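You operate a simulated robot arm through the tools that you are given. There is no shell and no other tool. Be economical: measure what you need, move in short steps, check, and stop when the job is done.

The job below is to be done with a simulated two-armed robot. You get a single attempt, and the scene is never put back.

TASK
Fetch the steel scoop and set it on the yellow cart deck. Shut the right blue drawer. Fetch the yellow brush from the top of table seven and set it in the red tray there. Take the small copper ring on the top of table five and put it away on the press five ledge. Take the yellow tube and put it on the table end by the waste box. Put the blue scoop on the top of stand five. Press the tare button two times. Push the left blue drawer shut. Any order will do.
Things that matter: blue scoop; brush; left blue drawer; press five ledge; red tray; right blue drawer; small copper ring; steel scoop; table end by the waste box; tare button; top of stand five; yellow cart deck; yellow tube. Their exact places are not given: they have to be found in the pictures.

It is judged by the outcome, as a careful person would: the job done as asked, and still so three seconds after it is handed in. It fails if anything else is knocked over, pushed out of place, dropped, spilled or broken.

THE ROBOT
Two 7-joint arms with two-finger parallel grippers on one trunk, on a base that drives. Base frame: it is fixed to the floor where the robot stands at the start and does not move with it; the origin is under the middle of the robot, x ahead of it, y to its left, z up. Units: mm, degrees, N and s.
The left shoulder is at the start at [50, 168, 1057], the right one opposite. With the tool pointing down near the work surface each hand reaches from about 100 to 460 mm from the robot's upright axis, wherever it stands, measured 20 degrees to its own side. Places, roughly: blue scoop (8x17x7 cm) [-5200, -7100, 400]; brush [-3750, 2500, 1000]; left blue drawer [-4200, 1700, 1000]; press five ledge (16x19 cm) [-5660, -4340, 1040]; red tray [-4250, 2500, 750]; right blue drawer [-4200, 1600, 1000]; small copper ring [-4250, -4750, 750]; steel scoop (18x8x15 cm) [500, -100, 800]; table end by the waste box [-3800, -5600, 900]; tare button [-5500, 1200, 900]; top of stand five [-3200, -5500, 700]; yellow cart deck [500, 3700, 200]; yellow tube (3x2x3 cm) [-3500, -4500, 900]. Payload 1.57 kg a hand.
The TCP of each hand is the grasp point between the finger pads, 30 mm short of the fingertips. In the tool frame z runs along the fingers and y along their closing line. The gripper opens to 80 mm. The fingers are 17 mm wide and 12 mm thick; the gripper's body (40 by 82 mm) begins 80 mm behind the TCP.
Orientation is that of the tool frame in the base frame, as [roll, pitch, yaw] about the fixed x, y, z axes, in that order (R = Rz(yaw) Ry(pitch) Rx(roll)). With the fingers straight down and closing along the base's y, the tool's x points along the base's -x, its y along +y and its z along -z.

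THE INTERFACE
- The arms move only by the tool arm_command. It takes "left_targets", "right_targets" or both (then of equal length, played together; a hand with none holds still); each is a list of rows, each a list of 2 entries, a list of its own where there are three numbers: the shift along the base's x, y, z in units of 300 mm (1.0 is 300 mm), then the turn, a rotation vector about the base's x, y, z in units of 120 degrees (1.0 is 120 degrees). In form: [[[tx, ty, tz], [rx, ry, rz]], ...]. A call has 1 to 10 rows; each row is the pose to reach, as a shift and turn from the pose commanded when the call began. "left_fingers" and "right_fingers" are, for a hand that has rows, the gripper command, from -1 (shut) to 1 (fully open), values between in proportion, set as the call begins (left out, the last holds). A call with a number of a shift or a turn outside -1 to 1 is refused whole. A row lasts 0.2 s, in which the tool goes at most 50 mm and 8.6 degrees; a call with a longer step from one row to the next is refused whole, and so is a gripper value outside its range. Where a pose cannot be reached the arm comes as near as it can. A force on the tool above 40 N (or 10 N above the force at the start of the call, whichever is more), or a blocked arm, ends the call early, and 0.2 s more pass. The fingers move at their own pace (about 45 mm/s each) and stop on an object; they squeeze with about 26 N. The grip force told is the motor's: it shows also when the fingers shut on nothing. Time passes only in rows, and 0.2 s behind the last, so rows that repeat a pose let the fingers close. The reply holds the time, the measured pose of the TCP, the force on the tool along the base axes, the opening and the grip force, in the units named above and with some noise, with the torque about the TCP (base axes, N m) and any sound that the robot's microphone picked up.
- Cameras (640 x 400 px; columns grow to the right, rows downward): "scene" is now at [123.3, -12.3, 1258.1]; the picture's right is [-0.15, -0.99, 0.00], its down [-0.66, 0.10, -0.75] and it looks along [0.74, -0.11, -0.67] (base axes); focal length 252 px, centre (320, 200). "left" rides on the left gripper at [72, 7, -122] in its tool frame; the picture's right is [-0.09, 1.00, 0.00], its down [-0.84, -0.08, -0.54] and it looks along [-0.54, -0.05, 0.84] (tool axes); focal length 238 px, centre (320, 200). "right" rides on the right gripper at [72, -7, -122] in its tool frame; the picture's right is [0.09, 1.00, 0.00], its down [-0.84, 0.08, -0.54] and it looks along [-0.54, 0.05, 0.84] (tool axes); focal length 238 px, centre (320, 200).
- get_image(camera): a new picture of that camera. The clock stands still meanwhile.
- lift_body(by): slides the trunk up (or, below 0, down) by that many mm; the arms and the scene camera ride with it, the base frame stays. It gives what a move gives, with no picture.
- drive_base(legs): drives the robot by 1 to 6 legs, each [ahead, left, turn to the left] in mm, mm and degrees, along the robot's own axes; the way and the turn of a leg run together, so that a leg with both is an arc; at most 1500 mm and 180 degrees a leg. The arms and the cameras ride along, it lands a little off, and it stops where it bumps. It gives what a move gives.
- turn_head(pan, tilt): turns the head with the scene camera to pan (to the left, within 80 degrees either way) and tilt (down, from -29 to 69), counted from straight ahead of the robot. It gives what a move gives.
- locate(camera, pixels): for up to 12 pixels [column, row] of the newest picture of that camera ("zoom" is the newest enlarged one), the place [x, y, z] in the base frame of the surface seen there, good to about 2 mm. The clock stands still meanwhile.
- zoom(camera, box): a new picture of the part [left, top, right, bottom] of that camera's present view, enlarged. The clock stands still meanwhile.
- hand_in(): hands the job in; it is judged then, once.

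Work in short steps. Measure before you move; look again where a grasp or a placing could have gone wrong, and mend it. You have 131 turns and 162 pictures in all, those below and enlarged ones among them. Open the grippers and draw the arms clear of the work before you hand the job in, unless the task says otherwise; then end with one line.

The tools are called after "Emit:" as name(argument=value, ...) on one line, values as JSON. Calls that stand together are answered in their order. arm_command: Moves the arms, as the interface text tells. Its arguments: {"type":"object","properties":{"left_targets":{"type":"array"},"left_fingers":{"type":"number"},"right_targets":{"type":"array"},"right_fingers":{"type":"number"}},"required":[]} The other tools are called the same way: lift_body (by) slides the trunk up or down; drive_base (legs) drives the base; turn_head (pan, tilt) turns the head that bears the scene camera; get_image (camera) takes a picture; locate (camera, pixels) gives the place of the surface under pixels of a picture; zoom (camera, box) takes an enlarged picture of a part of a camera's view; hand_in () hands the job in.

At the start:

```text
t: 0.0
left_position: [495.7, 76.5, 981.2]
left_tcp_rot: [-179.9, -0.1, -179.9]
left_force: [-0.1, 0.3, 0.1]
left_ft_torque: [0.01, 0.01, 0.02]
left_grip_width: 80.0
left_gripper_force: 0.1
right_position: [415.3, -228.8, 1022.0]
right_tcp_rot: [-180.0, 0.1, 179.9]
right_force: [-0.4, -1.0, -0.2]
right_ft_torque: [0.01, -0.01, 0.02]
right_grip_width: 80.1
right_gripper_force: 0.1
trunk travel left (down, up): [-225.0, 218.0]
robot x, y, heading: [0.6, 3.3, -0.1]
head pan, tilt: [-8.3, 41.7]
```

scene: 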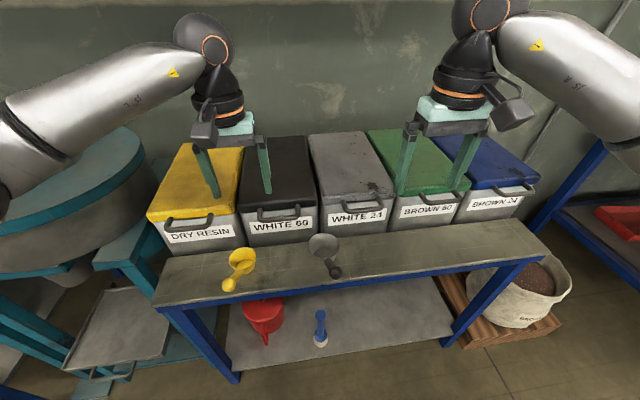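
right: 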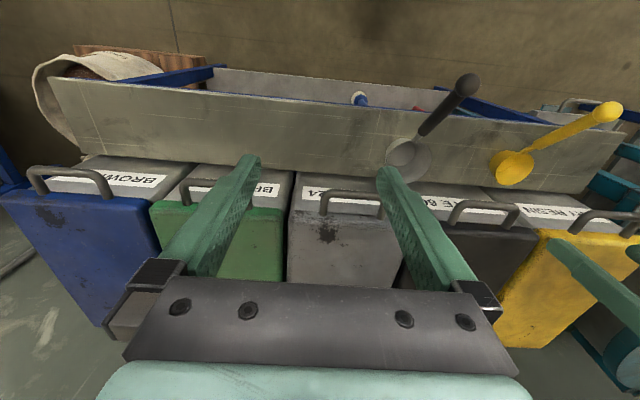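
left: 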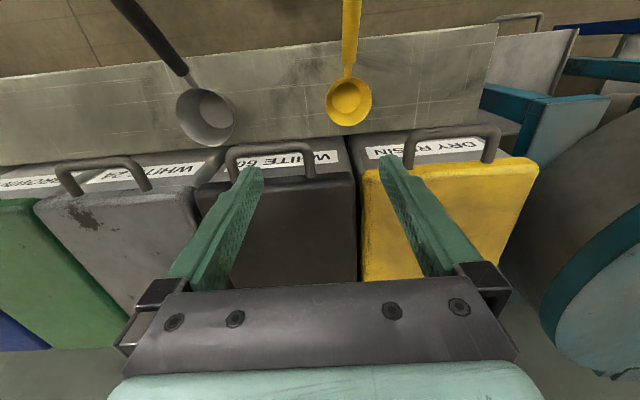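

The steel scoop shows at about (325,252) in the scene picture, on a bench; I zoom in on it and measure.

Emit:
zoom(camera="scene", box=[260, 210, 400, 300])

Emit:
locate(camera="scene", pixels=[[322, 245], [330, 262], [335, 273], [310, 240], [335, 240], [300, 260], [360, 260], [240, 258], [230, 285], [345, 180], [325, 285], [345, 205]])

```text
4.44 times, centred on (330, 255) of scene
```

zoom: 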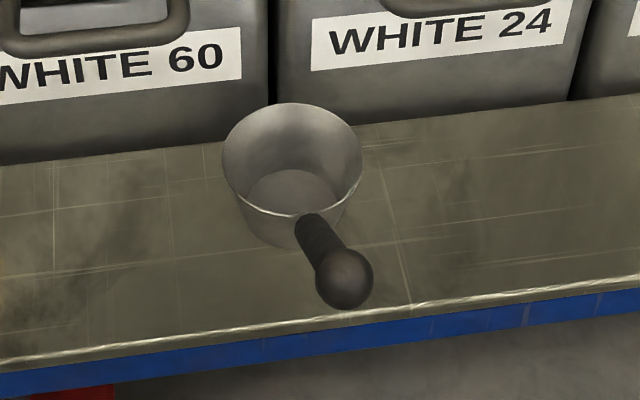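

```text
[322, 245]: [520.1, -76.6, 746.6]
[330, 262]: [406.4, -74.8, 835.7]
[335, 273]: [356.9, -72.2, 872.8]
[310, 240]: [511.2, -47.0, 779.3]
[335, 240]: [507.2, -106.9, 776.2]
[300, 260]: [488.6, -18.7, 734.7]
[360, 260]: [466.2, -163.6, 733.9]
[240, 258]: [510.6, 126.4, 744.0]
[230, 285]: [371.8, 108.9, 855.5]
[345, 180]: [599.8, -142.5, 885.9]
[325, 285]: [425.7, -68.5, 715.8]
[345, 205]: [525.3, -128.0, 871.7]
```

The steel scoop's handle runs up toward the robot from about (450,-75,800) to (350,-72,880), nearly along x. I clear the left hand aside and bring the right hand above the handle.

Emit:
arm_command(left_targets=[[[-0.12, 0.1, 0.03], [0, 0, 0]], [[-0.24, 0.2, 0.06], [0, 0, 0]], [[-0.36, 0.3, 0.1], [0, 0, 0]], [[-0.48, 0.4, 0.13], [0, 0, 0]], [[-0.48, 0.4, 0.13], [0, 0, 0]]], right_targets=[[[0.008, 0.13, -0.07], [0, 0, 0]], [[0.016, 0.26, -0.14], [0, 0, 0]], [[0.024, 0.39, -0.21], [0, 0, 0]], [[0.033, 0.517, -0.28], [0, 0, 0]], [[0.033, 0.517, -0.3], [0, 0, 0]]])

Emit:
get_image(camera="scene")

Emit:
get_image(camera="right")

```text
t: 1.2
left_position: [353.8, 198.9, 1021.1]
left_tcp_rot: [179.9, 0.0, -180.0]
left_force: [-0.5, 0.0, 1.3]
left_ft_torque: [0.03, -0.01, -0.01]
left_grip_width: 80.1
left_gripper_force: 0.0
right_position: [425.2, -76.2, 929.7]
right_tcp_rot: [-179.9, 0.0, 180.0]
right_force: [0.1, 0.4, 0.2]
right_ft_torque: [-0.03, -0.01, 0.0]
right_grip_width: 79.8
right_gripper_force: 0.2
trunk travel left (down, up): [-225.0, 218.0]
robot x, y, heading: [-2.3, -3.3, -0.2]
head pan, tilt: [-8.3, 41.7]
```

```text
157 pictures are left
```

scene: 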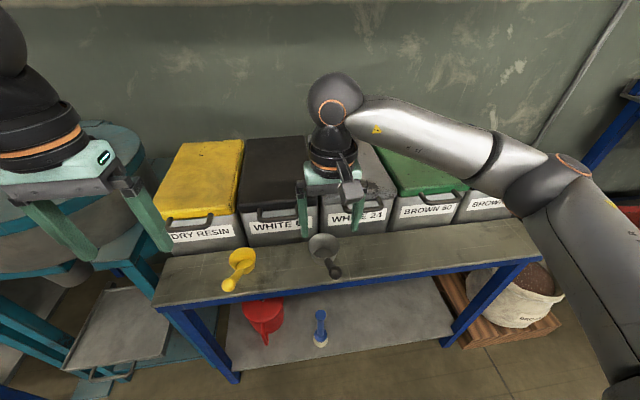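

```text
156 pictures are left
```

right: 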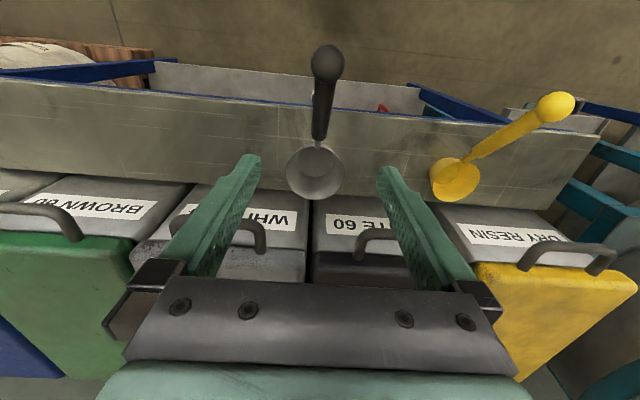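

The handle lies at (320,125) in the right picture; I measure points along it.

Emit:
locate(camera="right", pixels=[[317, 132], [320, 115], [322, 95], [326, 65], [314, 148], [288, 170], [342, 170], [314, 195], [312, 120], [328, 120]])

```text
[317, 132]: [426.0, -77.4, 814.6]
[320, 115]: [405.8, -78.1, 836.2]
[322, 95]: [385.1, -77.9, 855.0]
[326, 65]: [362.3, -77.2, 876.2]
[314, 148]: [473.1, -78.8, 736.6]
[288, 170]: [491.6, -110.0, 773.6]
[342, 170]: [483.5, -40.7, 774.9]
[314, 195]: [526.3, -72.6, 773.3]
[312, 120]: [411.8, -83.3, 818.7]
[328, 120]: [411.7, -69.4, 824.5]
```

The handle's axis at x≈420 is y≈-77, z≈812. I descend there, then close.

Emit:
arm_command(right_targets=[[[-0.005, -0.003, -0.13], [0, 0, 0]], [[-0.01, -0.003, -0.27], [0, 0, 0]], [[-0.013, -0.003, -0.385], [0, 0, 0]], [[-0.013, -0.003, -0.385], [0, 0, 0]]])

Emit:
arm_command(right_targets=[[[0, 0, 0], [0, 0, 0]], [[0, 0, 0], [0, 0, 0]], [[0, 0, 0], [0, 0, 0]], [[0, 0, 0], [0, 0, 0]], [[0, 0, 0], [0, 0, 0]]], right_fingers=-1)

Emit:
get_image(camera="right")

```text
t: 2.2
left_position: [352.5, 199.6, 1020.9]
left_tcp_rot: [180.0, 0.0, 180.0]
left_force: [0.9, -0.7, -0.2]
left_ft_torque: [0.01, 0.0, -0.03]
left_grip_width: 80.0
left_gripper_force: 0.0
right_position: [421.6, -76.3, 815.4]
right_tcp_rot: [-180.0, 0.1, -180.0]
right_force: [0.8, 0.1, 0.4]
right_ft_torque: [0.0, 0.0, -0.02]
right_grip_width: 80.1
right_gripper_force: 0.1
trunk travel left (down, up): [-225.0, 218.0]
robot x, y, heading: [2.4, -1.5, -0.0]
head pan, tilt: [-8.3, 41.7]
```

```text
t: 3.4
left_position: [353.2, 199.5, 1021.8]
left_tcp_rot: [180.0, 0.0, 180.0]
left_force: [-0.7, -0.3, 1.0]
left_ft_torque: [-0.02, 0.0, 0.01]
left_grip_width: 80.1
left_gripper_force: 0.0
right_position: [421.0, -76.8, 815.2]
right_tcp_rot: [-180.0, 0.0, -180.0]
right_force: [-0.2, 0.2, -0.8]
right_ft_torque: [0.11, 0.04, 0.03]
right_grip_width: 16.3
right_gripper_force: 25.0
trunk travel left (down, up): [-225.0, 218.0]
robot x, y, heading: [-0.4, -3.1, -0.2]
head pan, tilt: [-8.3, 41.7]
```

```text
155 pictures are left
```

right: 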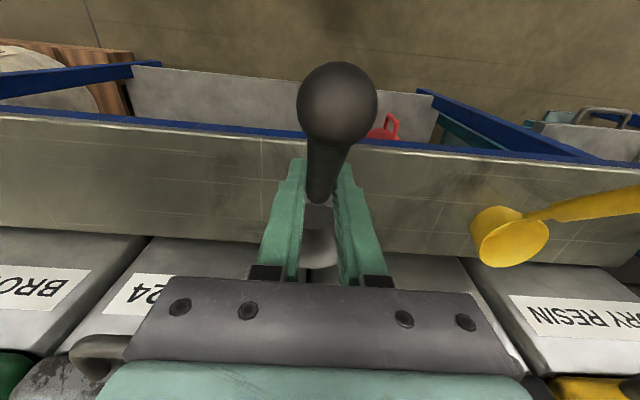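

Gripped at 16.3 mm. I lift straight up, then draw back, and check.

Emit:
arm_command(right_targets=[[[0, 0, 0.06], [0, 0, 0]], [[0, 0, 0.16], [0, 0, 0]], [[0, 0, 0.28], [0, 0, 0]], [[0, 0, 0.4], [0, 0, 0]], [[-0.08, -0.05, 0.5], [0, 0, 0]], [[-0.2, -0.12, 0.5], [0, 0, 0]], [[-0.32, -0.22, 0.5], [0, 0, 0]], [[-0.38, -0.34, 0.5], [0, 0, 0]]])

Emit:
turn_head(pan=70, tilt=20)

Emit:
get_image(camera="right")

Emit:
get_image(camera="scene")

```text
t: 5.2
left_position: [352.7, 199.2, 1020.7]
left_tcp_rot: [-180.0, 0.0, 180.0]
left_force: [0.7, 0.1, 0.5]
left_ft_torque: [0.0, 0.01, 0.0]
left_grip_width: 80.2
left_gripper_force: 0.1
right_position: [305.0, -176.8, 967.1]
right_tcp_rot: [180.0, -0.1, -180.0]
right_force: [-0.9, 0.1, -1.4]
right_ft_torque: [-0.01, 0.07, 0.02]
right_grip_width: 16.2
right_gripper_force: 25.8
trunk travel left (down, up): [-225.0, 218.0]
robot x, y, heading: [-2.1, 1.6, 0.1]
head pan, tilt: [-8.3, 41.7]
```

```text
t: 6.7
left_position: [353.4, 199.8, 1020.8]
left_tcp_rot: [-180.0, 0.1, -180.0]
left_force: [0.0, 0.4, -0.5]
left_ft_torque: [-0.02, 0.01, 0.0]
left_grip_width: 79.9
left_gripper_force: 0.0
right_position: [305.8, -176.7, 966.6]
right_tcp_rot: [-180.0, 0.0, 180.0]
right_force: [0.0, -0.7, -1.2]
right_ft_torque: [-0.01, 0.07, 0.0]
right_grip_width: 16.2
right_gripper_force: 25.6
trunk travel left (down, up): [-225.0, 218.0]
robot x, y, heading: [-2.1, -0.2, 0.1]
head pan, tilt: [70.0, 20.0]
```

```text
154 pictures are left
```

right: 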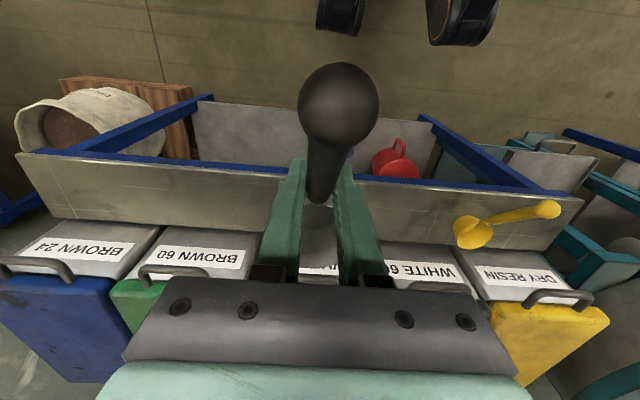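

```text
153 pictures are left
```

scene: 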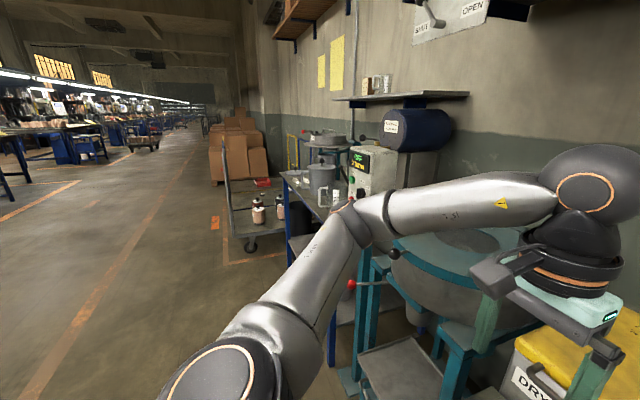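

The scoop is held. A trolley shows at (250,215) down the aisle; I zoom there and measure it and the floor.

Emit:
zoom(camera="scene", box=[180, 110, 340, 270])

Emit:
locate(camera="scene", pixels=[[245, 215], [265, 195], [240, 240], [230, 215], [275, 185], [285, 200], [290, 240], [225, 260], [240, 160], [330, 360], [150, 250], [200, 170]])

```text
2.50 times, centred on (260, 190) of scene
```

zoom: 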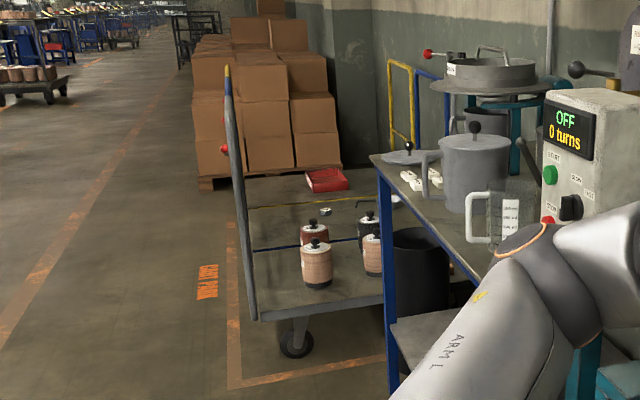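

```text
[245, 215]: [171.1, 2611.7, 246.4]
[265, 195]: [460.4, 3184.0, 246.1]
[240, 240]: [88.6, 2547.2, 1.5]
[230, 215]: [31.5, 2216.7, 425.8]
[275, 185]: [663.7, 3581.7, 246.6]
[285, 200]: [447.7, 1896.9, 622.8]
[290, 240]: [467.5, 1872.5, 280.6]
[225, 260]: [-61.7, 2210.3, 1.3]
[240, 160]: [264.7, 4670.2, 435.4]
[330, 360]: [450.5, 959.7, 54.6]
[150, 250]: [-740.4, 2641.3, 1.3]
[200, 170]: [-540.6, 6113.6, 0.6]
```

The cart deck (z≈246) starts about y 2300 and stretches on; the yellow-lined part is farther. I turn left 90° in place so that I can look along the aisle before driving.

Emit:
drive_base(legs=[[0, 0, 90]])

Emit:
turn_head(pan=55, tilt=25)

Emit:
get_image(camera="scene")

Emit:
turn_head(pan=0, tilt=20)

Emit:
get_image(camera="scene")

```text
t: 10.9
left_position: [-198.3, 354.1, 1020.6]
left_tcp_rot: [180.0, 0.0, -90.2]
left_force: [-0.3, 0.0, 0.4]
left_ft_torque: [-0.01, -0.03, 0.04]
left_grip_width: 79.7
left_gripper_force: 0.1
right_position: [177.6, 305.5, 965.5]
right_tcp_rot: [-180.0, 0.0, -90.2]
right_force: [0.7, -0.6, -1.8]
right_ft_torque: [-0.1, -0.02, 0.0]
right_grip_width: 16.3
right_gripper_force: 25.9
trunk travel left (down, up): [-225.0, 218.0]
robot x, y, heading: [1.3, 0.0, 89.6]
head pan, tilt: [70.0, 20.0]
```

```text
t: 11.7
left_position: [-198.4, 354.0, 1021.2]
left_tcp_rot: [-180.0, 0.0, -90.2]
left_force: [-0.5, -0.3, 0.5]
left_ft_torque: [-0.01, 0.0, -0.02]
left_grip_width: 80.0
left_gripper_force: 0.1
right_position: [175.5, 306.2, 964.8]
right_tcp_rot: [-179.9, 0.1, -90.2]
right_force: [0.9, 0.3, -1.2]
right_ft_torque: [-0.08, 0.0, -0.03]
right_grip_width: 16.2
right_gripper_force: 26.1
trunk travel left (down, up): [-225.0, 218.0]
robot x, y, heading: [0.5, -1.7, 89.7]
head pan, tilt: [55.0, 25.0]
```

```text
151 pictures are left
```

scene: 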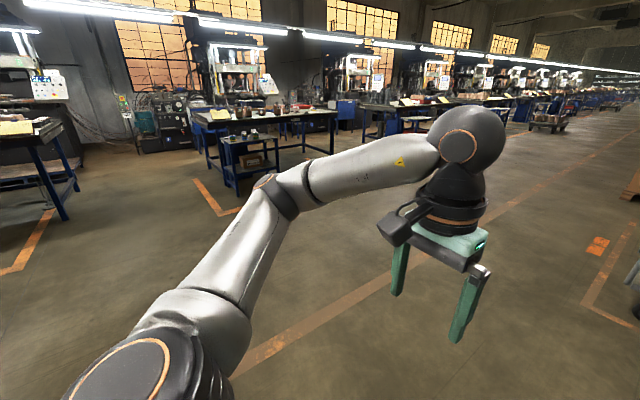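

```text
t: 12.9
left_position: [-197.8, 353.1, 1021.2]
left_tcp_rot: [180.0, 0.0, -90.2]
left_force: [0.4, -0.2, 0.2]
left_ft_torque: [-0.02, 0.0, 0.0]
left_grip_width: 80.1
left_gripper_force: 0.1
right_position: [177.3, 305.5, 966.1]
right_tcp_rot: [180.0, 0.1, -90.3]
right_force: [0.9, 0.7, -0.7]
right_ft_torque: [-0.13, -0.01, -0.01]
right_grip_width: 16.1
right_gripper_force: 26.3
trunk travel left (down, up): [-225.0, 218.0]
robot x, y, heading: [1.6, 2.6, 89.8]
head pan, tilt: [0.0, 20.0]
```

```text
150 pictures are left
```

scene: 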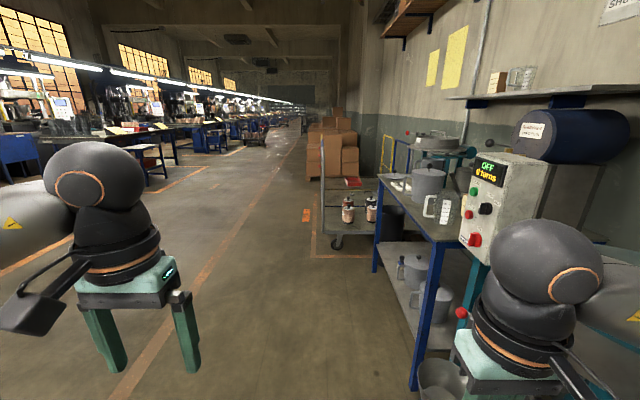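

The aisle at x≈-600 is clear. I drive there, up to y≈3500, and turn to face the cart.

Emit:
drive_base(legs=[[0, 600, 0], [1500, 0, 0], [1500, 0, 0], [500, 0, 0], [0, 0, -90]])

Emit:
turn_head(pan=0, tilt=35)

Emit:
get_image(camera="scene")

```text
t: 39.1
left_position: [-300.6, 3711.2, 1020.6]
left_tcp_rot: [180.0, 0.0, -178.5]
left_force: [-0.7, -0.1, -0.7]
left_ft_torque: [0.03, -0.02, 0.01]
left_grip_width: 79.8
left_gripper_force: 0.0
right_position: [-338.2, 3334.0, 966.8]
right_tcp_rot: [-180.0, 0.0, -178.4]
right_force: [0.3, 0.4, -0.8]
right_ft_torque: [-0.01, 0.06, 0.03]
right_grip_width: 15.9
right_gripper_force: 26.1
trunk travel left (down, up): [-225.0, 218.0]
robot x, y, heading: [-647.0, 3503.7, 1.6]
head pan, tilt: [0.0, 20.0]
```

```text
t: 39.9
left_position: [-300.6, 3711.5, 1020.4]
left_tcp_rot: [-179.9, 0.1, -178.5]
left_force: [-0.2, 0.0, 0.1]
left_ft_torque: [0.01, 0.02, 0.0]
left_grip_width: 80.0
left_gripper_force: 0.0
right_position: [-336.1, 3333.9, 965.3]
right_tcp_rot: [180.0, 0.1, -178.5]
right_force: [-0.2, 0.8, -1.9]
right_ft_torque: [0.01, 0.11, -0.01]
right_grip_width: 16.2
right_gripper_force: 26.3
trunk travel left (down, up): [-225.0, 218.0]
robot x, y, heading: [-643.9, 3505.9, 1.6]
head pan, tilt: [0.0, 35.0]
```

```text
149 pictures are left
```

scene: 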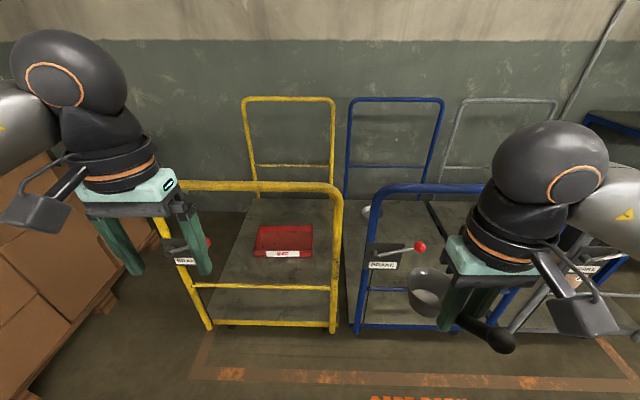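

Three carts: yellow (x end facing me, with a handle bar at both ends and a red box on it), blue, grey. I measure the yellow cart.

Emit:
locate(camera="scene", pixels=[[255, 186], [334, 195], [338, 260], [335, 328], [208, 325], [265, 288], [255, 165], [250, 99], [285, 212], [285, 275], [312, 232], [262, 228]])

Emit:
zoom(camera="scene", box=[140, 80, 360, 340])

```text
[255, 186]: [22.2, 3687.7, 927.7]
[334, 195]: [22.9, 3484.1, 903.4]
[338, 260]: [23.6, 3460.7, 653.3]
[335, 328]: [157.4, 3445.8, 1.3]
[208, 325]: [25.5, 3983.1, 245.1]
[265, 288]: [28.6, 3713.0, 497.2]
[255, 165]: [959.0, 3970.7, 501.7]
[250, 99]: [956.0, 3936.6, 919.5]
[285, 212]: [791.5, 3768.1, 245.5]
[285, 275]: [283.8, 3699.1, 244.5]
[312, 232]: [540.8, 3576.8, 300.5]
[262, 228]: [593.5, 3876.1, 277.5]
```

```text
1.54 times, centred on (250, 210) of scene
```

zoom: 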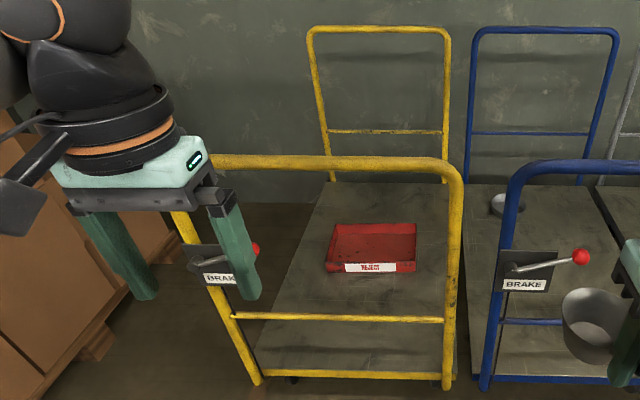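

Yellow cart: x 25–960, y 3460–3985, deck z≈246, with end frame bars at z≈497 and 928. I need to know my own base's outline, so I look straight down, and then look left at the cart's boxes side.

Emit:
turn_head(pan=0, tilt=69)

Emit:
get_image(camera="scene")

Emit:
locate(camera="scene", pixels=[[320, 390], [320, 360], [320, 330], [320, 300], [260, 380], [380, 380], [200, 380], [440, 380], [320, 270]])

Emit:
turn_head(pan=30, tilt=35)

Emit:
get_image(camera="scene")

```text
t: 40.9
left_position: [-302.1, 3711.7, 1020.3]
left_tcp_rot: [179.9, 0.0, -178.5]
left_force: [0.0, 0.5, 0.7]
left_ft_torque: [-0.01, 0.0, -0.01]
left_grip_width: 80.0
left_gripper_force: 0.1
right_position: [-337.5, 3334.3, 966.6]
right_tcp_rot: [180.0, 0.0, -178.6]
right_force: [-0.5, -0.3, -1.1]
right_ft_torque: [0.0, 0.09, 0.01]
right_grip_width: 16.4
right_gripper_force: 25.8
trunk travel left (down, up): [-225.0, 218.0]
robot x, y, heading: [-649.4, 3503.6, 1.5]
head pan, tilt: [0.0, 68.8]
```

```text
147 pictures are left
```

scene: 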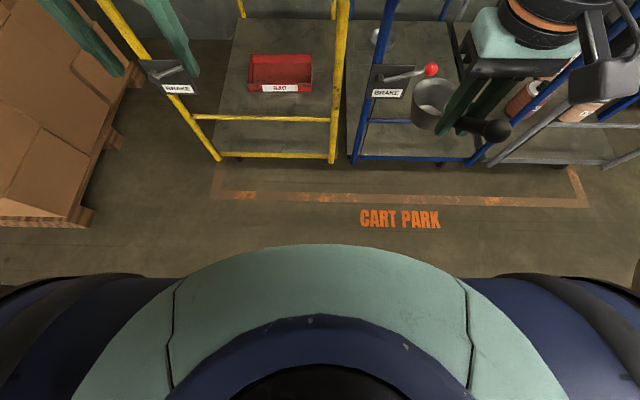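

```text
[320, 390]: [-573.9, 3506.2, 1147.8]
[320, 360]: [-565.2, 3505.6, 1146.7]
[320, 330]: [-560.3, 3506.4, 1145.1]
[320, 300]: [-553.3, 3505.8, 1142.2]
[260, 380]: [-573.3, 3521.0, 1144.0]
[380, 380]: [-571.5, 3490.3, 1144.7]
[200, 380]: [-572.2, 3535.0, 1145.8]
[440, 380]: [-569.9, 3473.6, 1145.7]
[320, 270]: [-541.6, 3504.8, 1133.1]
```

```text
t: 41.9
left_position: [-301.4, 3710.6, 1019.8]
left_tcp_rot: [180.0, 0.0, -178.5]
left_force: [0.0, -0.9, -0.8]
left_ft_torque: [0.03, 0.01, 0.02]
left_grip_width: 80.2
left_gripper_force: 0.0
right_position: [-338.5, 3334.8, 966.4]
right_tcp_rot: [180.0, -0.1, -178.5]
right_force: [0.6, 0.1, -1.8]
right_ft_torque: [0.01, 0.08, -0.04]
right_grip_width: 16.4
right_gripper_force: 26.4
trunk travel left (down, up): [-225.0, 218.0]
robot x, y, heading: [-648.5, 3502.1, 1.5]
head pan, tilt: [30.0, 35.0]
```

```text
146 pictures are left
```

scene: 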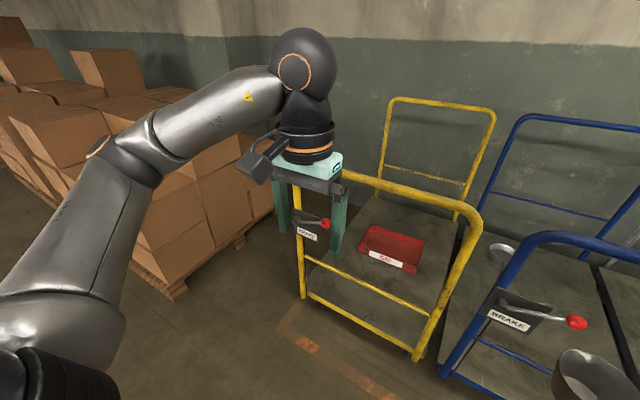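

I measure the boxes' edge, the gap beside the yellow cart, and the floor nearest my base.

Emit:
locate(camera="scene", pixels=[[183, 290], [240, 240], [265, 215], [214, 225], [300, 180], [304, 290], [415, 355], [478, 225], [350, 280], [295, 75], [120, 150], [306, 145]])

```text
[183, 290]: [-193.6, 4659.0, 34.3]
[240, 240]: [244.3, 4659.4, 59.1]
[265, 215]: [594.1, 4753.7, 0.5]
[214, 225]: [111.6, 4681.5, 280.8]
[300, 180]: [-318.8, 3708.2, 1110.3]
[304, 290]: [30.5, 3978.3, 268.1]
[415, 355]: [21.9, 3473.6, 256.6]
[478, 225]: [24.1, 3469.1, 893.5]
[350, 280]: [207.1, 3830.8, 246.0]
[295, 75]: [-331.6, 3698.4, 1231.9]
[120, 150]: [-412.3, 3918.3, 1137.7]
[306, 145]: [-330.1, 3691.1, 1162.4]
```

The gap between the yellow cart (y 3985) and the boxes (y 4659) is 670 mm wide. The right camera's top edge seemed to show part of my base; I check it.

Emit:
get_image(camera="right")

Emit:
locate(camera="right", pixels=[[335, 8], [335, 25], [460, 10], [460, 35], [400, 5], [200, 5], [320, 15], [340, 33]])

```text
145 pictures are left
```

right: 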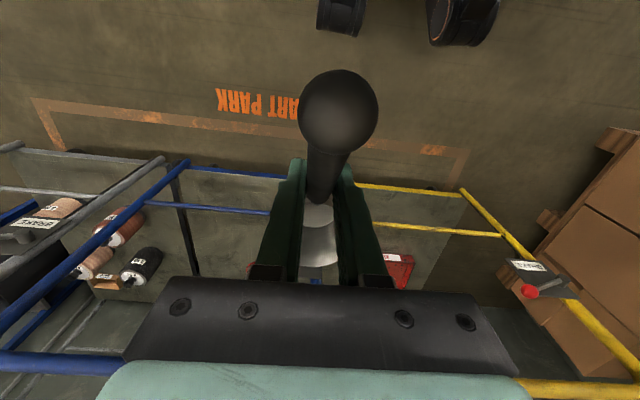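

```text
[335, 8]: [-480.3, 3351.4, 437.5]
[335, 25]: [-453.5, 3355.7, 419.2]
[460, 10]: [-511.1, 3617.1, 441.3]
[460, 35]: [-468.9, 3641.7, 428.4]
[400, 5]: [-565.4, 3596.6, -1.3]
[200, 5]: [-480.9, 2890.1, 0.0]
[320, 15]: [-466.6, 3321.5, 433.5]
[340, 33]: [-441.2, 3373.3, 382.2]
```

Only knees (about 200 mm ahead of my axis at z≈430) stick out, so I fit in the 670 mm gap beside the yellow cart. I raise the trunk and drive to the gap's mouth, facing the cart's side.

Emit:
lift_body(by=160)

Emit:
drive_base(legs=[[0, 820, 0], [0, 0, -91.5]])

Emit:
turn_head(pan=60, tilt=40)

Emit:
get_image(camera="scene")

```text
t: 43.7
left_position: [-301.0, 3711.7, 1180.3]
left_tcp_rot: [-180.0, -0.1, -178.5]
left_force: [-0.4, 0.4, -0.1]
left_ft_torque: [-0.01, -0.03, 0.04]
left_grip_width: 80.0
left_gripper_force: 0.1
right_position: [-337.5, 3334.0, 1125.9]
right_tcp_rot: [180.0, 0.0, -178.5]
right_force: [-0.3, -0.2, -2.1]
right_ft_torque: [0.02, 0.09, 0.01]
right_grip_width: 16.2
right_gripper_force: 26.5
trunk travel left (down, up): [-385.0, 58.0]
robot x, y, heading: [-646.1, 3505.7, 1.6]
head pan, tilt: [30.0, 35.0]
```

```text
t: 47.2
left_position: [-313.7, 3970.5, 1183.4]
left_tcp_rot: [178.8, -0.4, 179.9]
left_force: [0.5, 0.2, 0.3]
left_ft_torque: [0.02, 0.01, -0.02]
left_grip_width: 79.9
left_gripper_force: 0.1
right_position: [-353.5, 3602.9, 1125.8]
right_tcp_rot: [179.0, 0.3, -178.9]
right_force: [0.1, -0.2, -1.5]
right_ft_torque: [-0.01, 0.05, 0.02]
right_grip_width: 16.0
right_gripper_force: 26.1
trunk travel left (down, up): [-385.0, 58.0]
robot x, y, heading: [-656.2, 3786.8, 0.9]
head pan, tilt: [30.0, 35.0]
stopped in leg 1: the robot was blocked; the commanded pose is now the measured one
```

```text
t: 48.2
left_position: [-313.3, 3971.5, 1183.8]
left_tcp_rot: [178.7, -0.3, 179.9]
left_force: [0.1, 0.7, -0.2]
left_ft_torque: [0.0, 0.03, 0.02]
left_grip_width: 80.0
left_gripper_force: 0.1
right_position: [-352.9, 3603.8, 1125.7]
right_tcp_rot: [178.9, 0.3, -178.9]
right_force: [-0.5, 0.0, -1.2]
right_ft_torque: [-0.02, 0.06, -0.01]
right_grip_width: 16.2
right_gripper_force: 26.4
trunk travel left (down, up): [-385.0, 58.0]
robot x, y, heading: [-657.3, 3792.0, 1.2]
head pan, tilt: [60.0, 40.0]
```

```text
144 pictures are left
```

scene: 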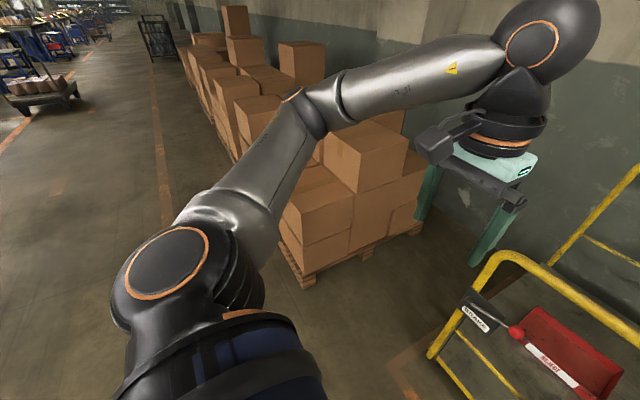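

Blocked after 285 mm, though nothing shows near the arm. I measure the box pile and look down to the left.

Emit:
locate(camera="scene", pixels=[[305, 285], [285, 245], [320, 180], [240, 100], [330, 340], [200, 210], [265, 350], [180, 285], [300, 100], [430, 355], [460, 320], [370, 250]])

Emit:
turn_head(pan=80, tilt=65)

Emit:
get_image(camera="scene")

```text
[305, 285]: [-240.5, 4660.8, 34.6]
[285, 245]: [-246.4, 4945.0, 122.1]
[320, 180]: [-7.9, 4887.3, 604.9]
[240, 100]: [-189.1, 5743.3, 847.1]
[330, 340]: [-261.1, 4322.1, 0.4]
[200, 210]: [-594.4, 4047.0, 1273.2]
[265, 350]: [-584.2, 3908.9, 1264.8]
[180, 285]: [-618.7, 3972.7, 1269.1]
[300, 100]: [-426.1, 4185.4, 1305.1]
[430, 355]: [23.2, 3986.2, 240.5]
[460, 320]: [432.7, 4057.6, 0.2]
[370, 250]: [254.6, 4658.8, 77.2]
```

```text
t: 49.1
left_position: [-314.5, 3971.4, 1183.9]
left_tcp_rot: [178.7, -0.4, -180.0]
left_force: [0.3, 0.4, 0.1]
left_ft_torque: [-0.02, 0.03, 0.01]
left_grip_width: 80.3
left_gripper_force: 0.0
right_position: [-351.9, 3604.2, 1124.4]
right_tcp_rot: [179.0, 0.3, -178.9]
right_force: [-0.8, -0.1, -1.4]
right_ft_torque: [0.0, 0.07, 0.0]
right_grip_width: 16.1
right_gripper_force: 26.1
trunk travel left (down, up): [-385.0, 58.0]
robot x, y, heading: [-659.8, 3789.2, 1.4]
head pan, tilt: [80.0, 65.0]
```

```text
143 pictures are left
```

scene: 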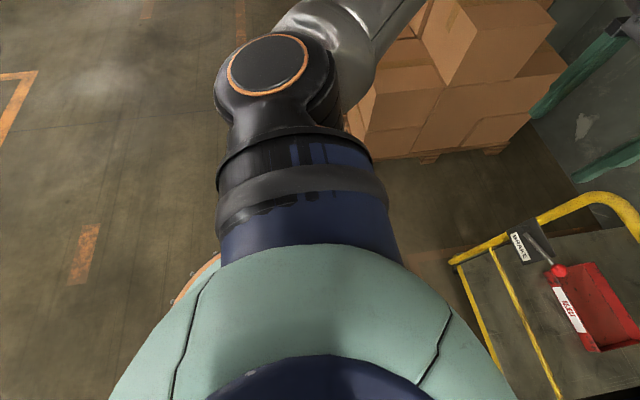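

Nothing stands in the way in view (floor is clear to the boxes). I retry a shorter step with a small backward component.

Emit:
drive_base(legs=[[0, 300, 0]])

```text
t: 49.9
left_position: [-316.3, 3970.1, 1183.7]
left_tcp_rot: [178.7, -0.3, 179.4]
left_force: [0.3, 0.7, -0.2]
left_ft_torque: [-0.01, 0.04, 0.02]
left_grip_width: 80.0
left_gripper_force: 0.1
right_position: [-355.7, 3604.4, 1126.2]
right_tcp_rot: [179.1, 0.3, -178.9]
right_force: [0.0, -0.1, -0.7]
right_ft_torque: [-0.01, 0.08, -0.03]
right_grip_width: 16.3
right_gripper_force: 26.0
trunk travel left (down, up): [-385.0, 58.0]
robot x, y, heading: [-658.3, 3786.9, 1.3]
head pan, tilt: [80.0, 65.0]
stopped in leg 1: the robot was blocked; the commanded pose is now the measured one
```

The robot tilts by about 1°, so a foot meets something low. I back off to the right and turn to face +y to see that floor.

Emit:
drive_base(legs=[[0, -350, 0], [0, 0, 88]])

Emit:
turn_head(pan=0, tilt=55)

Emit:
get_image(camera="scene")

```text
t: 57.3
left_position: [-826.5, 3794.8, 1176.0]
left_tcp_rot: [179.8, -1.0, -94.1]
left_force: [0.0, 0.0, -0.1]
left_ft_torque: [-0.01, -0.04, -0.01]
left_grip_width: 79.9
left_gripper_force: 0.0
right_position: [-462.3, 3733.7, 1126.6]
right_tcp_rot: [180.0, -0.1, -92.6]
right_force: [-0.4, -0.3, -1.9]
right_ft_torque: [-0.08, 0.0, -0.01]
right_grip_width: 16.1
right_gripper_force: 26.3
trunk travel left (down, up): [-385.0, 58.0]
robot x, y, heading: [-648.8, 3436.7, 87.4]
head pan, tilt: [80.0, 65.0]
```

```text
t: 58.8
left_position: [-826.2, 3795.7, 1175.9]
left_tcp_rot: [179.8, -1.0, -94.1]
left_force: [-0.1, 0.1, 0.2]
left_ft_torque: [-0.03, -0.03, 0.0]
left_grip_width: 80.0
left_gripper_force: 0.0
right_position: [-461.1, 3733.1, 1126.2]
right_tcp_rot: [179.9, 0.0, -92.6]
right_force: [-0.4, -0.3, -0.7]
right_ft_torque: [-0.04, -0.01, -0.02]
right_grip_width: 16.2
right_gripper_force: 26.1
trunk travel left (down, up): [-385.0, 58.0]
robot x, y, heading: [-651.4, 3435.3, 87.5]
head pan, tilt: [0.0, 55.0]
```

```text
142 pictures are left
```

scene: 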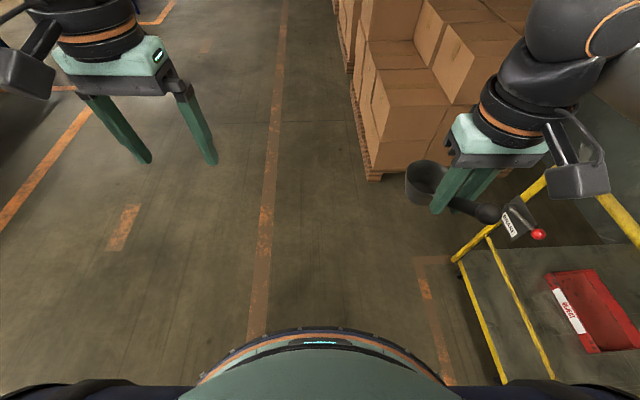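

Floor ahead is clear; the left arm seems to have met something unseen. I test driving straight ahead in +y from here.

Emit:
drive_base(legs=[[850, 0, 0]])

Emit:
turn_head(pan=-35, tilt=30)

Emit:
get_image(camera="scene")

```text
t: 61.5
left_position: [-811.2, 4214.1, 1176.5]
left_tcp_rot: [179.2, -1.7, -94.4]
left_force: [-1.0, -7.1, 0.0]
left_ft_torque: [0.81, -0.23, 0.14]
left_grip_width: 80.1
left_gripper_force: 0.1
right_position: [-445.3, 4159.5, 1126.3]
right_tcp_rot: [-179.8, -1.0, -91.8]
right_force: [-0.1, -0.8, -1.1]
right_ft_torque: [-0.05, -0.02, 0.01]
right_grip_width: 16.0
right_gripper_force: 25.6
trunk travel left (down, up): [-385.0, 58.0]
robot x, y, heading: [-633.2, 3861.9, 87.5]
head pan, tilt: [0.0, 55.0]
stopped in leg 1: the force on the tool passed its limit at 147 N (the readings are from after the stop); the commanded pose is now the measured one
```

```text
t: 62.5
left_position: [-810.3, 4213.9, 1176.8]
left_tcp_rot: [179.2, -1.8, -94.3]
left_force: [-2.0, -9.5, -0.4]
left_ft_torque: [1.06, -0.25, 0.18]
left_grip_width: 80.3
left_gripper_force: 0.0
right_position: [-445.0, 4157.0, 1124.9]
right_tcp_rot: [-179.8, -0.9, -91.9]
right_force: [-0.2, 0.1, -1.3]
right_ft_torque: [-0.06, 0.02, -0.03]
right_grip_width: 16.2
right_gripper_force: 26.0
trunk travel left (down, up): [-385.0, 58.0]
robot x, y, heading: [-632.6, 3861.3, 87.6]
head pan, tilt: [-35.0, 30.0]
```

```text
141 pictures are left
```

scene: 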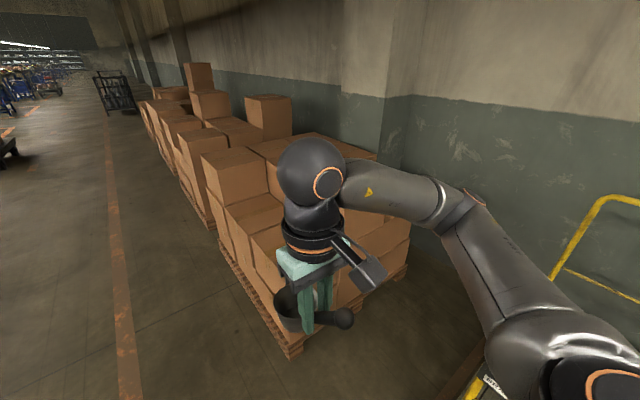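

An unseen barrier lies at y≈4250, so the gap is out. The cart must be served through its front frame's lower opening (z 270–487), which calls for a grasp with the tool flatter, along the handle. I go back to the scoop's bench to regrasp.

Emit:
drive_base(legs=[[-350, 0, 0], [0, 0, -87.6], [0, -1500, 0], [0, -1500, 0], [0, -500, 0]])

Emit:
lift_body(by=-160)

```text
t: 98.5
left_position: [-193.8, 229.4, 1177.5]
left_tcp_rot: [179.2, -1.8, 177.8]
left_force: [-0.9, 0.2, 0.4]
left_ft_torque: [-0.02, 0.0, -0.02]
left_grip_width: 79.6
left_gripper_force: 0.1
right_position: [-238.1, -140.0, 1123.3]
right_tcp_rot: [-179.8, -0.9, -179.8]
right_force: [0.6, -0.5, -1.4]
right_ft_torque: [-0.03, 0.03, 0.02]
right_grip_width: 15.8
right_gripper_force: 25.7
trunk travel left (down, up): [-385.0, 58.0]
robot x, y, heading: [-538.8, 38.9, -0.1]
head pan, tilt: [-35.0, 30.0]
```

```text
t: 100.3
left_position: [-193.9, 228.8, 1017.8]
left_tcp_rot: [179.2, -1.8, 177.8]
left_force: [-0.2, 0.6, -0.2]
left_ft_torque: [-0.02, -0.02, -0.01]
left_grip_width: 79.9
left_gripper_force: 0.0
right_position: [-238.3, -139.9, 965.3]
right_tcp_rot: [-179.8, -1.0, -179.8]
right_force: [0.0, -0.2, -1.7]
right_ft_torque: [0.0, 0.05, -0.01]
right_grip_width: 16.1
right_gripper_force: 26.2
trunk travel left (down, up): [-225.0, 218.0]
robot x, y, heading: [-535.7, 42.4, -0.2]
head pan, tilt: [-35.0, 30.0]
```

Now at (-536, 42). I drive ahead to the bench.

Emit:
drive_base(legs=[[535, -40, 0]])

Emit:
turn_head(pan=-8, tilt=45)

Emit:
get_image(camera="scene")

```text
t: 103.5
left_position: [351.2, 187.9, 1015.6]
left_tcp_rot: [179.2, -1.8, 177.9]
left_force: [-0.6, -0.9, 0.4]
left_ft_torque: [0.01, 0.04, 0.0]
left_grip_width: 80.0
left_gripper_force: 0.0
right_position: [306.7, -179.9, 965.9]
right_tcp_rot: [-179.8, -0.9, -179.6]
right_force: [-0.1, 0.1, -1.5]
right_ft_torque: [0.01, 0.08, -0.03]
right_grip_width: 16.1
right_gripper_force: 26.1
trunk travel left (down, up): [-225.0, 218.0]
robot x, y, heading: [5.3, -0.8, 0.1]
head pan, tilt: [-35.0, 30.0]
```

```text
t: 104.4
left_position: [350.7, 188.1, 1015.1]
left_tcp_rot: [179.3, -1.8, 177.9]
left_force: [0.7, -0.8, 0.0]
left_ft_torque: [0.0, 0.02, 0.02]
left_grip_width: 80.2
left_gripper_force: 0.0
right_position: [307.5, -181.5, 965.5]
right_tcp_rot: [-179.8, -0.9, -179.6]
right_force: [0.0, -0.4, -1.1]
right_ft_torque: [0.0, 0.03, 0.0]
right_grip_width: 16.1
right_gripper_force: 25.9
trunk travel left (down, up): [-225.0, 218.0]
robot x, y, heading: [7.0, -4.3, -0.1]
head pan, tilt: [-8.0, 45.0]
```

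```text
140 pictures are left
```

scene: 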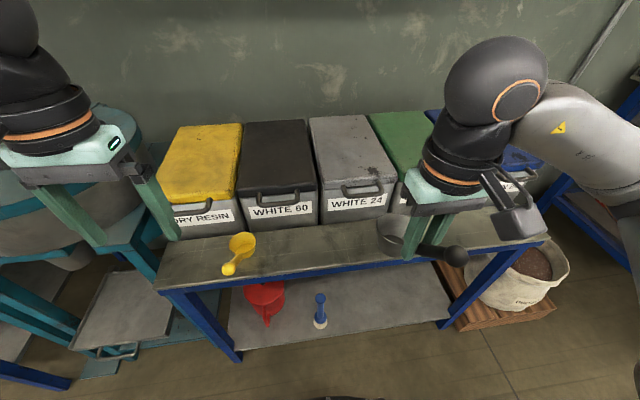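

I set the scoop back on the bench near its old spot: first over it, then down to just above contact.

Emit:
arm_command(right_targets=[[[0.09, 0.06, 0], [0, 0, 0]], [[0.2, 0.12, -0.05], [0, 0, 0]], [[0.3, 0.18, -0.15], [0, 0, 0]], [[0.37, 0.24, -0.28], [0, 0, 0]], [[0.37, 0.24, -0.38], [0, 0, 0]], [[0.37, 0.24, -0.46], [0, 0, 0]], [[0.37, 0.24, -0.48], [0, 0, 0]], [[0.37, 0.24, -0.49], [0, 0, 0]]])

Emit:
zoom(camera="scene", box=[260, 180, 420, 280])

```text
t: 106.2
left_position: [348.8, 188.0, 1016.6]
left_tcp_rot: [179.2, -1.7, 177.9]
left_force: [-0.5, 0.3, -0.4]
left_ft_torque: [-0.03, -0.01, 0.01]
left_grip_width: 80.0
left_gripper_force: 0.0
right_position: [417.0, -108.8, 820.0]
right_tcp_rot: [-179.9, -0.9, -179.6]
right_force: [-3.9, -0.2, 13.0]
right_ft_torque: [-0.22, -0.75, -0.1]
right_grip_width: 16.1
right_gripper_force: 25.9
trunk travel left (down, up): [-225.0, 218.0]
robot x, y, heading: [6.4, -6.5, -0.1]
head pan, tilt: [-8.0, 45.0]
```

```text
4.00 times, centred on (340, 230) of scene
```

zoom: 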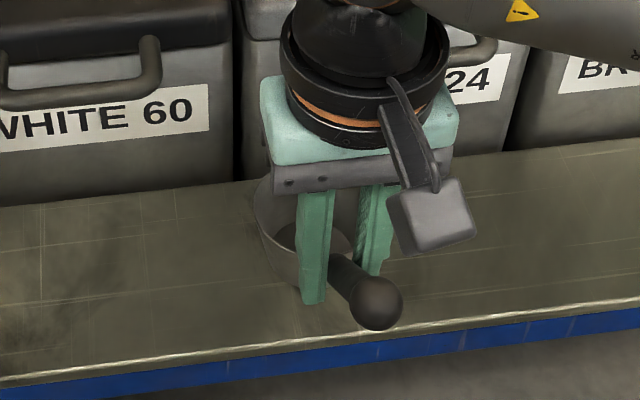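

Contact felt at 820. I open and rise straight up.

Emit:
arm_command(right_targets=[[[0, 0, 0.005], [0, 0, 0]], [[0, 0, 0.005], [0, 0, 0]], [[0, 0, 0.005], [0, 0, 0]], [[0, 0, 0.005], [0, 0, 0]], [[0, 0, 0.1], [0, 0, 0]], [[0, 0, 0.25], [0, 0, 0]], [[0, 0, 0.4], [0, 0, 0]], [[0, 0, 0.55], [0, 0, 0]]], right_fingers=1)

Emit:
arm_command(right_targets=[[[-0.12, 0, 0], [0, -0.07, 0]], [[-0.24, 0, 0], [0, -0.14, 0]], [[-0.36, 0, 0], [0, -0.21, 0]], [[-0.42, 0, -0.05], [0, -0.28, 0]], [[-0.43, 0, -0.1], [0, -0.35, 0]], [[-0.43, 0, -0.15], [0, -0.42, 0]], [[-0.43, 0, -0.2], [0, -0.49, 0]], [[-0.43, 0, -0.22], [0, -0.5, 0]]])

Emit:
get_image(camera="right")

Emit:
get_image(camera="scene")

```text
t: 108.0
left_position: [349.2, 188.5, 1016.6]
left_tcp_rot: [179.2, -1.8, 178.0]
left_force: [-0.2, 0.4, -0.1]
left_ft_torque: [0.03, -0.01, 0.01]
left_grip_width: 79.7
left_gripper_force: 0.0
right_position: [418.9, -108.4, 983.7]
right_tcp_rot: [-179.8, -1.0, -179.6]
right_force: [-0.3, -0.6, 0.2]
right_ft_torque: [-0.01, -0.02, 0.01]
right_grip_width: 79.9
right_gripper_force: 0.0
trunk travel left (down, up): [-225.0, 218.0]
robot x, y, heading: [4.0, -0.1, 0.1]
head pan, tilt: [-8.0, 45.0]
```

```text
t: 110.0
left_position: [348.7, 188.3, 1016.5]
left_tcp_rot: [179.1, -1.8, 178.0]
left_force: [-0.5, -0.1, -0.5]
left_ft_torque: [0.01, -0.01, -0.02]
left_grip_width: 80.2
left_gripper_force: 0.1
right_position: [347.5, -41.5, 913.2]
right_tcp_rot: [174.5, 60.7, 167.3]
right_force: [-0.1, 0.2, -0.5]
right_ft_torque: [0.01, 0.0, 0.0]
right_grip_width: 80.0
right_gripper_force: 0.0
right hand out of reach, approached as far as the arm can: row 4, 5, 6, 7, 8
trunk travel left (down, up): [-225.0, 218.0]
robot x, y, heading: [4.2, -0.9, 0.1]
head pan, tilt: [-8.0, 45.0]
stopped in row 8 (right hand): the arm was blocked; the commanded pose is now the measured one
```

```text
138 pictures are left
```

right: 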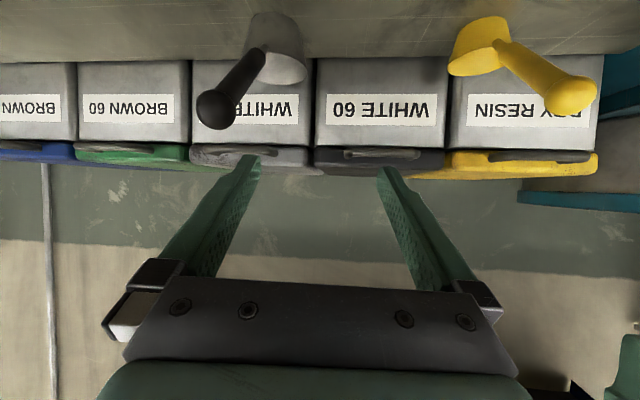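

```text
137 pictures are left
```

scene: 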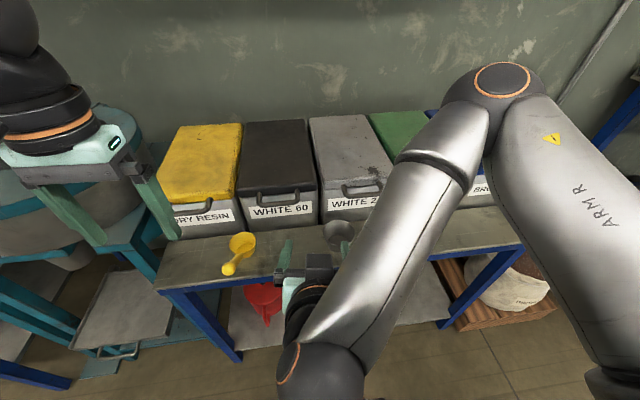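

The arm runs out of room so close to my chest. I back off 200 mm so the flatter tool pose fits, and right the pose there.

Emit:
drive_base(legs=[[-200, 0, 0]])

Emit:
arm_command(right_targets=[[[0.1, -0.1, 0.0], [-0.01, 0.004, 0.033]], [[0.2, -0.2, 0.0], [-0.022, 0.008, 0.066]], [[0.3, -0.23, 0.0], [-0.022, 0.008, 0.066]], [[0.4, -0.23, 0.0], [-0.022, 0.008, 0.066]], [[0.4, -0.23, 0.0], [-0.022, 0.008, 0.066]]])

Emit:
get_image(camera="right")

```text
t: 111.5
left_position: [154.4, 187.6, 1016.3]
left_tcp_rot: [179.1, -1.8, 178.0]
left_force: [0.6, -0.4, 0.6]
left_ft_torque: [-0.02, -0.02, 0.01]
left_grip_width: 80.0
left_gripper_force: 0.0
right_position: [149.8, -39.5, 911.6]
right_tcp_rot: [174.6, 60.8, 167.3]
right_force: [-1.2, 0.5, -0.6]
right_ft_torque: [0.01, 0.0, 0.02]
right_grip_width: 79.8
right_gripper_force: 0.1
trunk travel left (down, up): [-225.0, 218.0]
robot x, y, heading: [-192.1, -5.3, -0.1]
head pan, tilt: [-8.0, 45.0]
```

```text
t: 112.7
left_position: [153.5, 188.3, 1016.1]
left_tcp_rot: [179.2, -1.8, 178.1]
left_force: [0.0, 0.0, -0.6]
left_ft_torque: [-0.03, 0.0, 0.01]
left_grip_width: 80.2
left_gripper_force: 0.0
right_position: [271.3, -109.5, 910.4]
right_tcp_rot: [-179.8, 60.1, -179.9]
right_force: [0.8, 0.4, -0.3]
right_ft_torque: [0.0, 0.03, 0.01]
right_grip_width: 79.8
right_gripper_force: 0.1
trunk travel left (down, up): [-225.0, 218.0]
robot x, y, heading: [-192.0, -5.8, 0.1]
head pan, tilt: [-8.0, 45.0]
```

```text
136 pictures are left
```

right: 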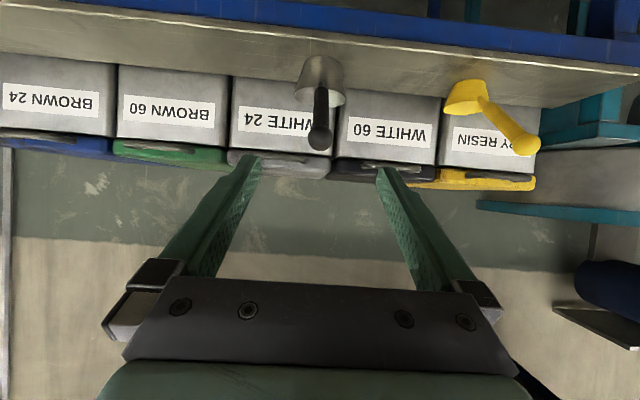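

Tool pose is right now (60.1° pitch). I measure the handle in this picture, from end (321,138) to bowl (322,80).

Emit:
locate(camera="right", pixels=[[320, 137], [321, 125], [321, 115], [322, 100], [322, 92], [310, 135], [331, 135], [322, 75]])

```text
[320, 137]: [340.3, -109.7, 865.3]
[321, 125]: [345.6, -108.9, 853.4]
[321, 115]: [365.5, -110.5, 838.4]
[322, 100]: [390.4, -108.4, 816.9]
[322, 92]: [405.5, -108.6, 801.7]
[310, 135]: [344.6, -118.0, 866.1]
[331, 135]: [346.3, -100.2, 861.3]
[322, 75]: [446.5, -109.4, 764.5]
```

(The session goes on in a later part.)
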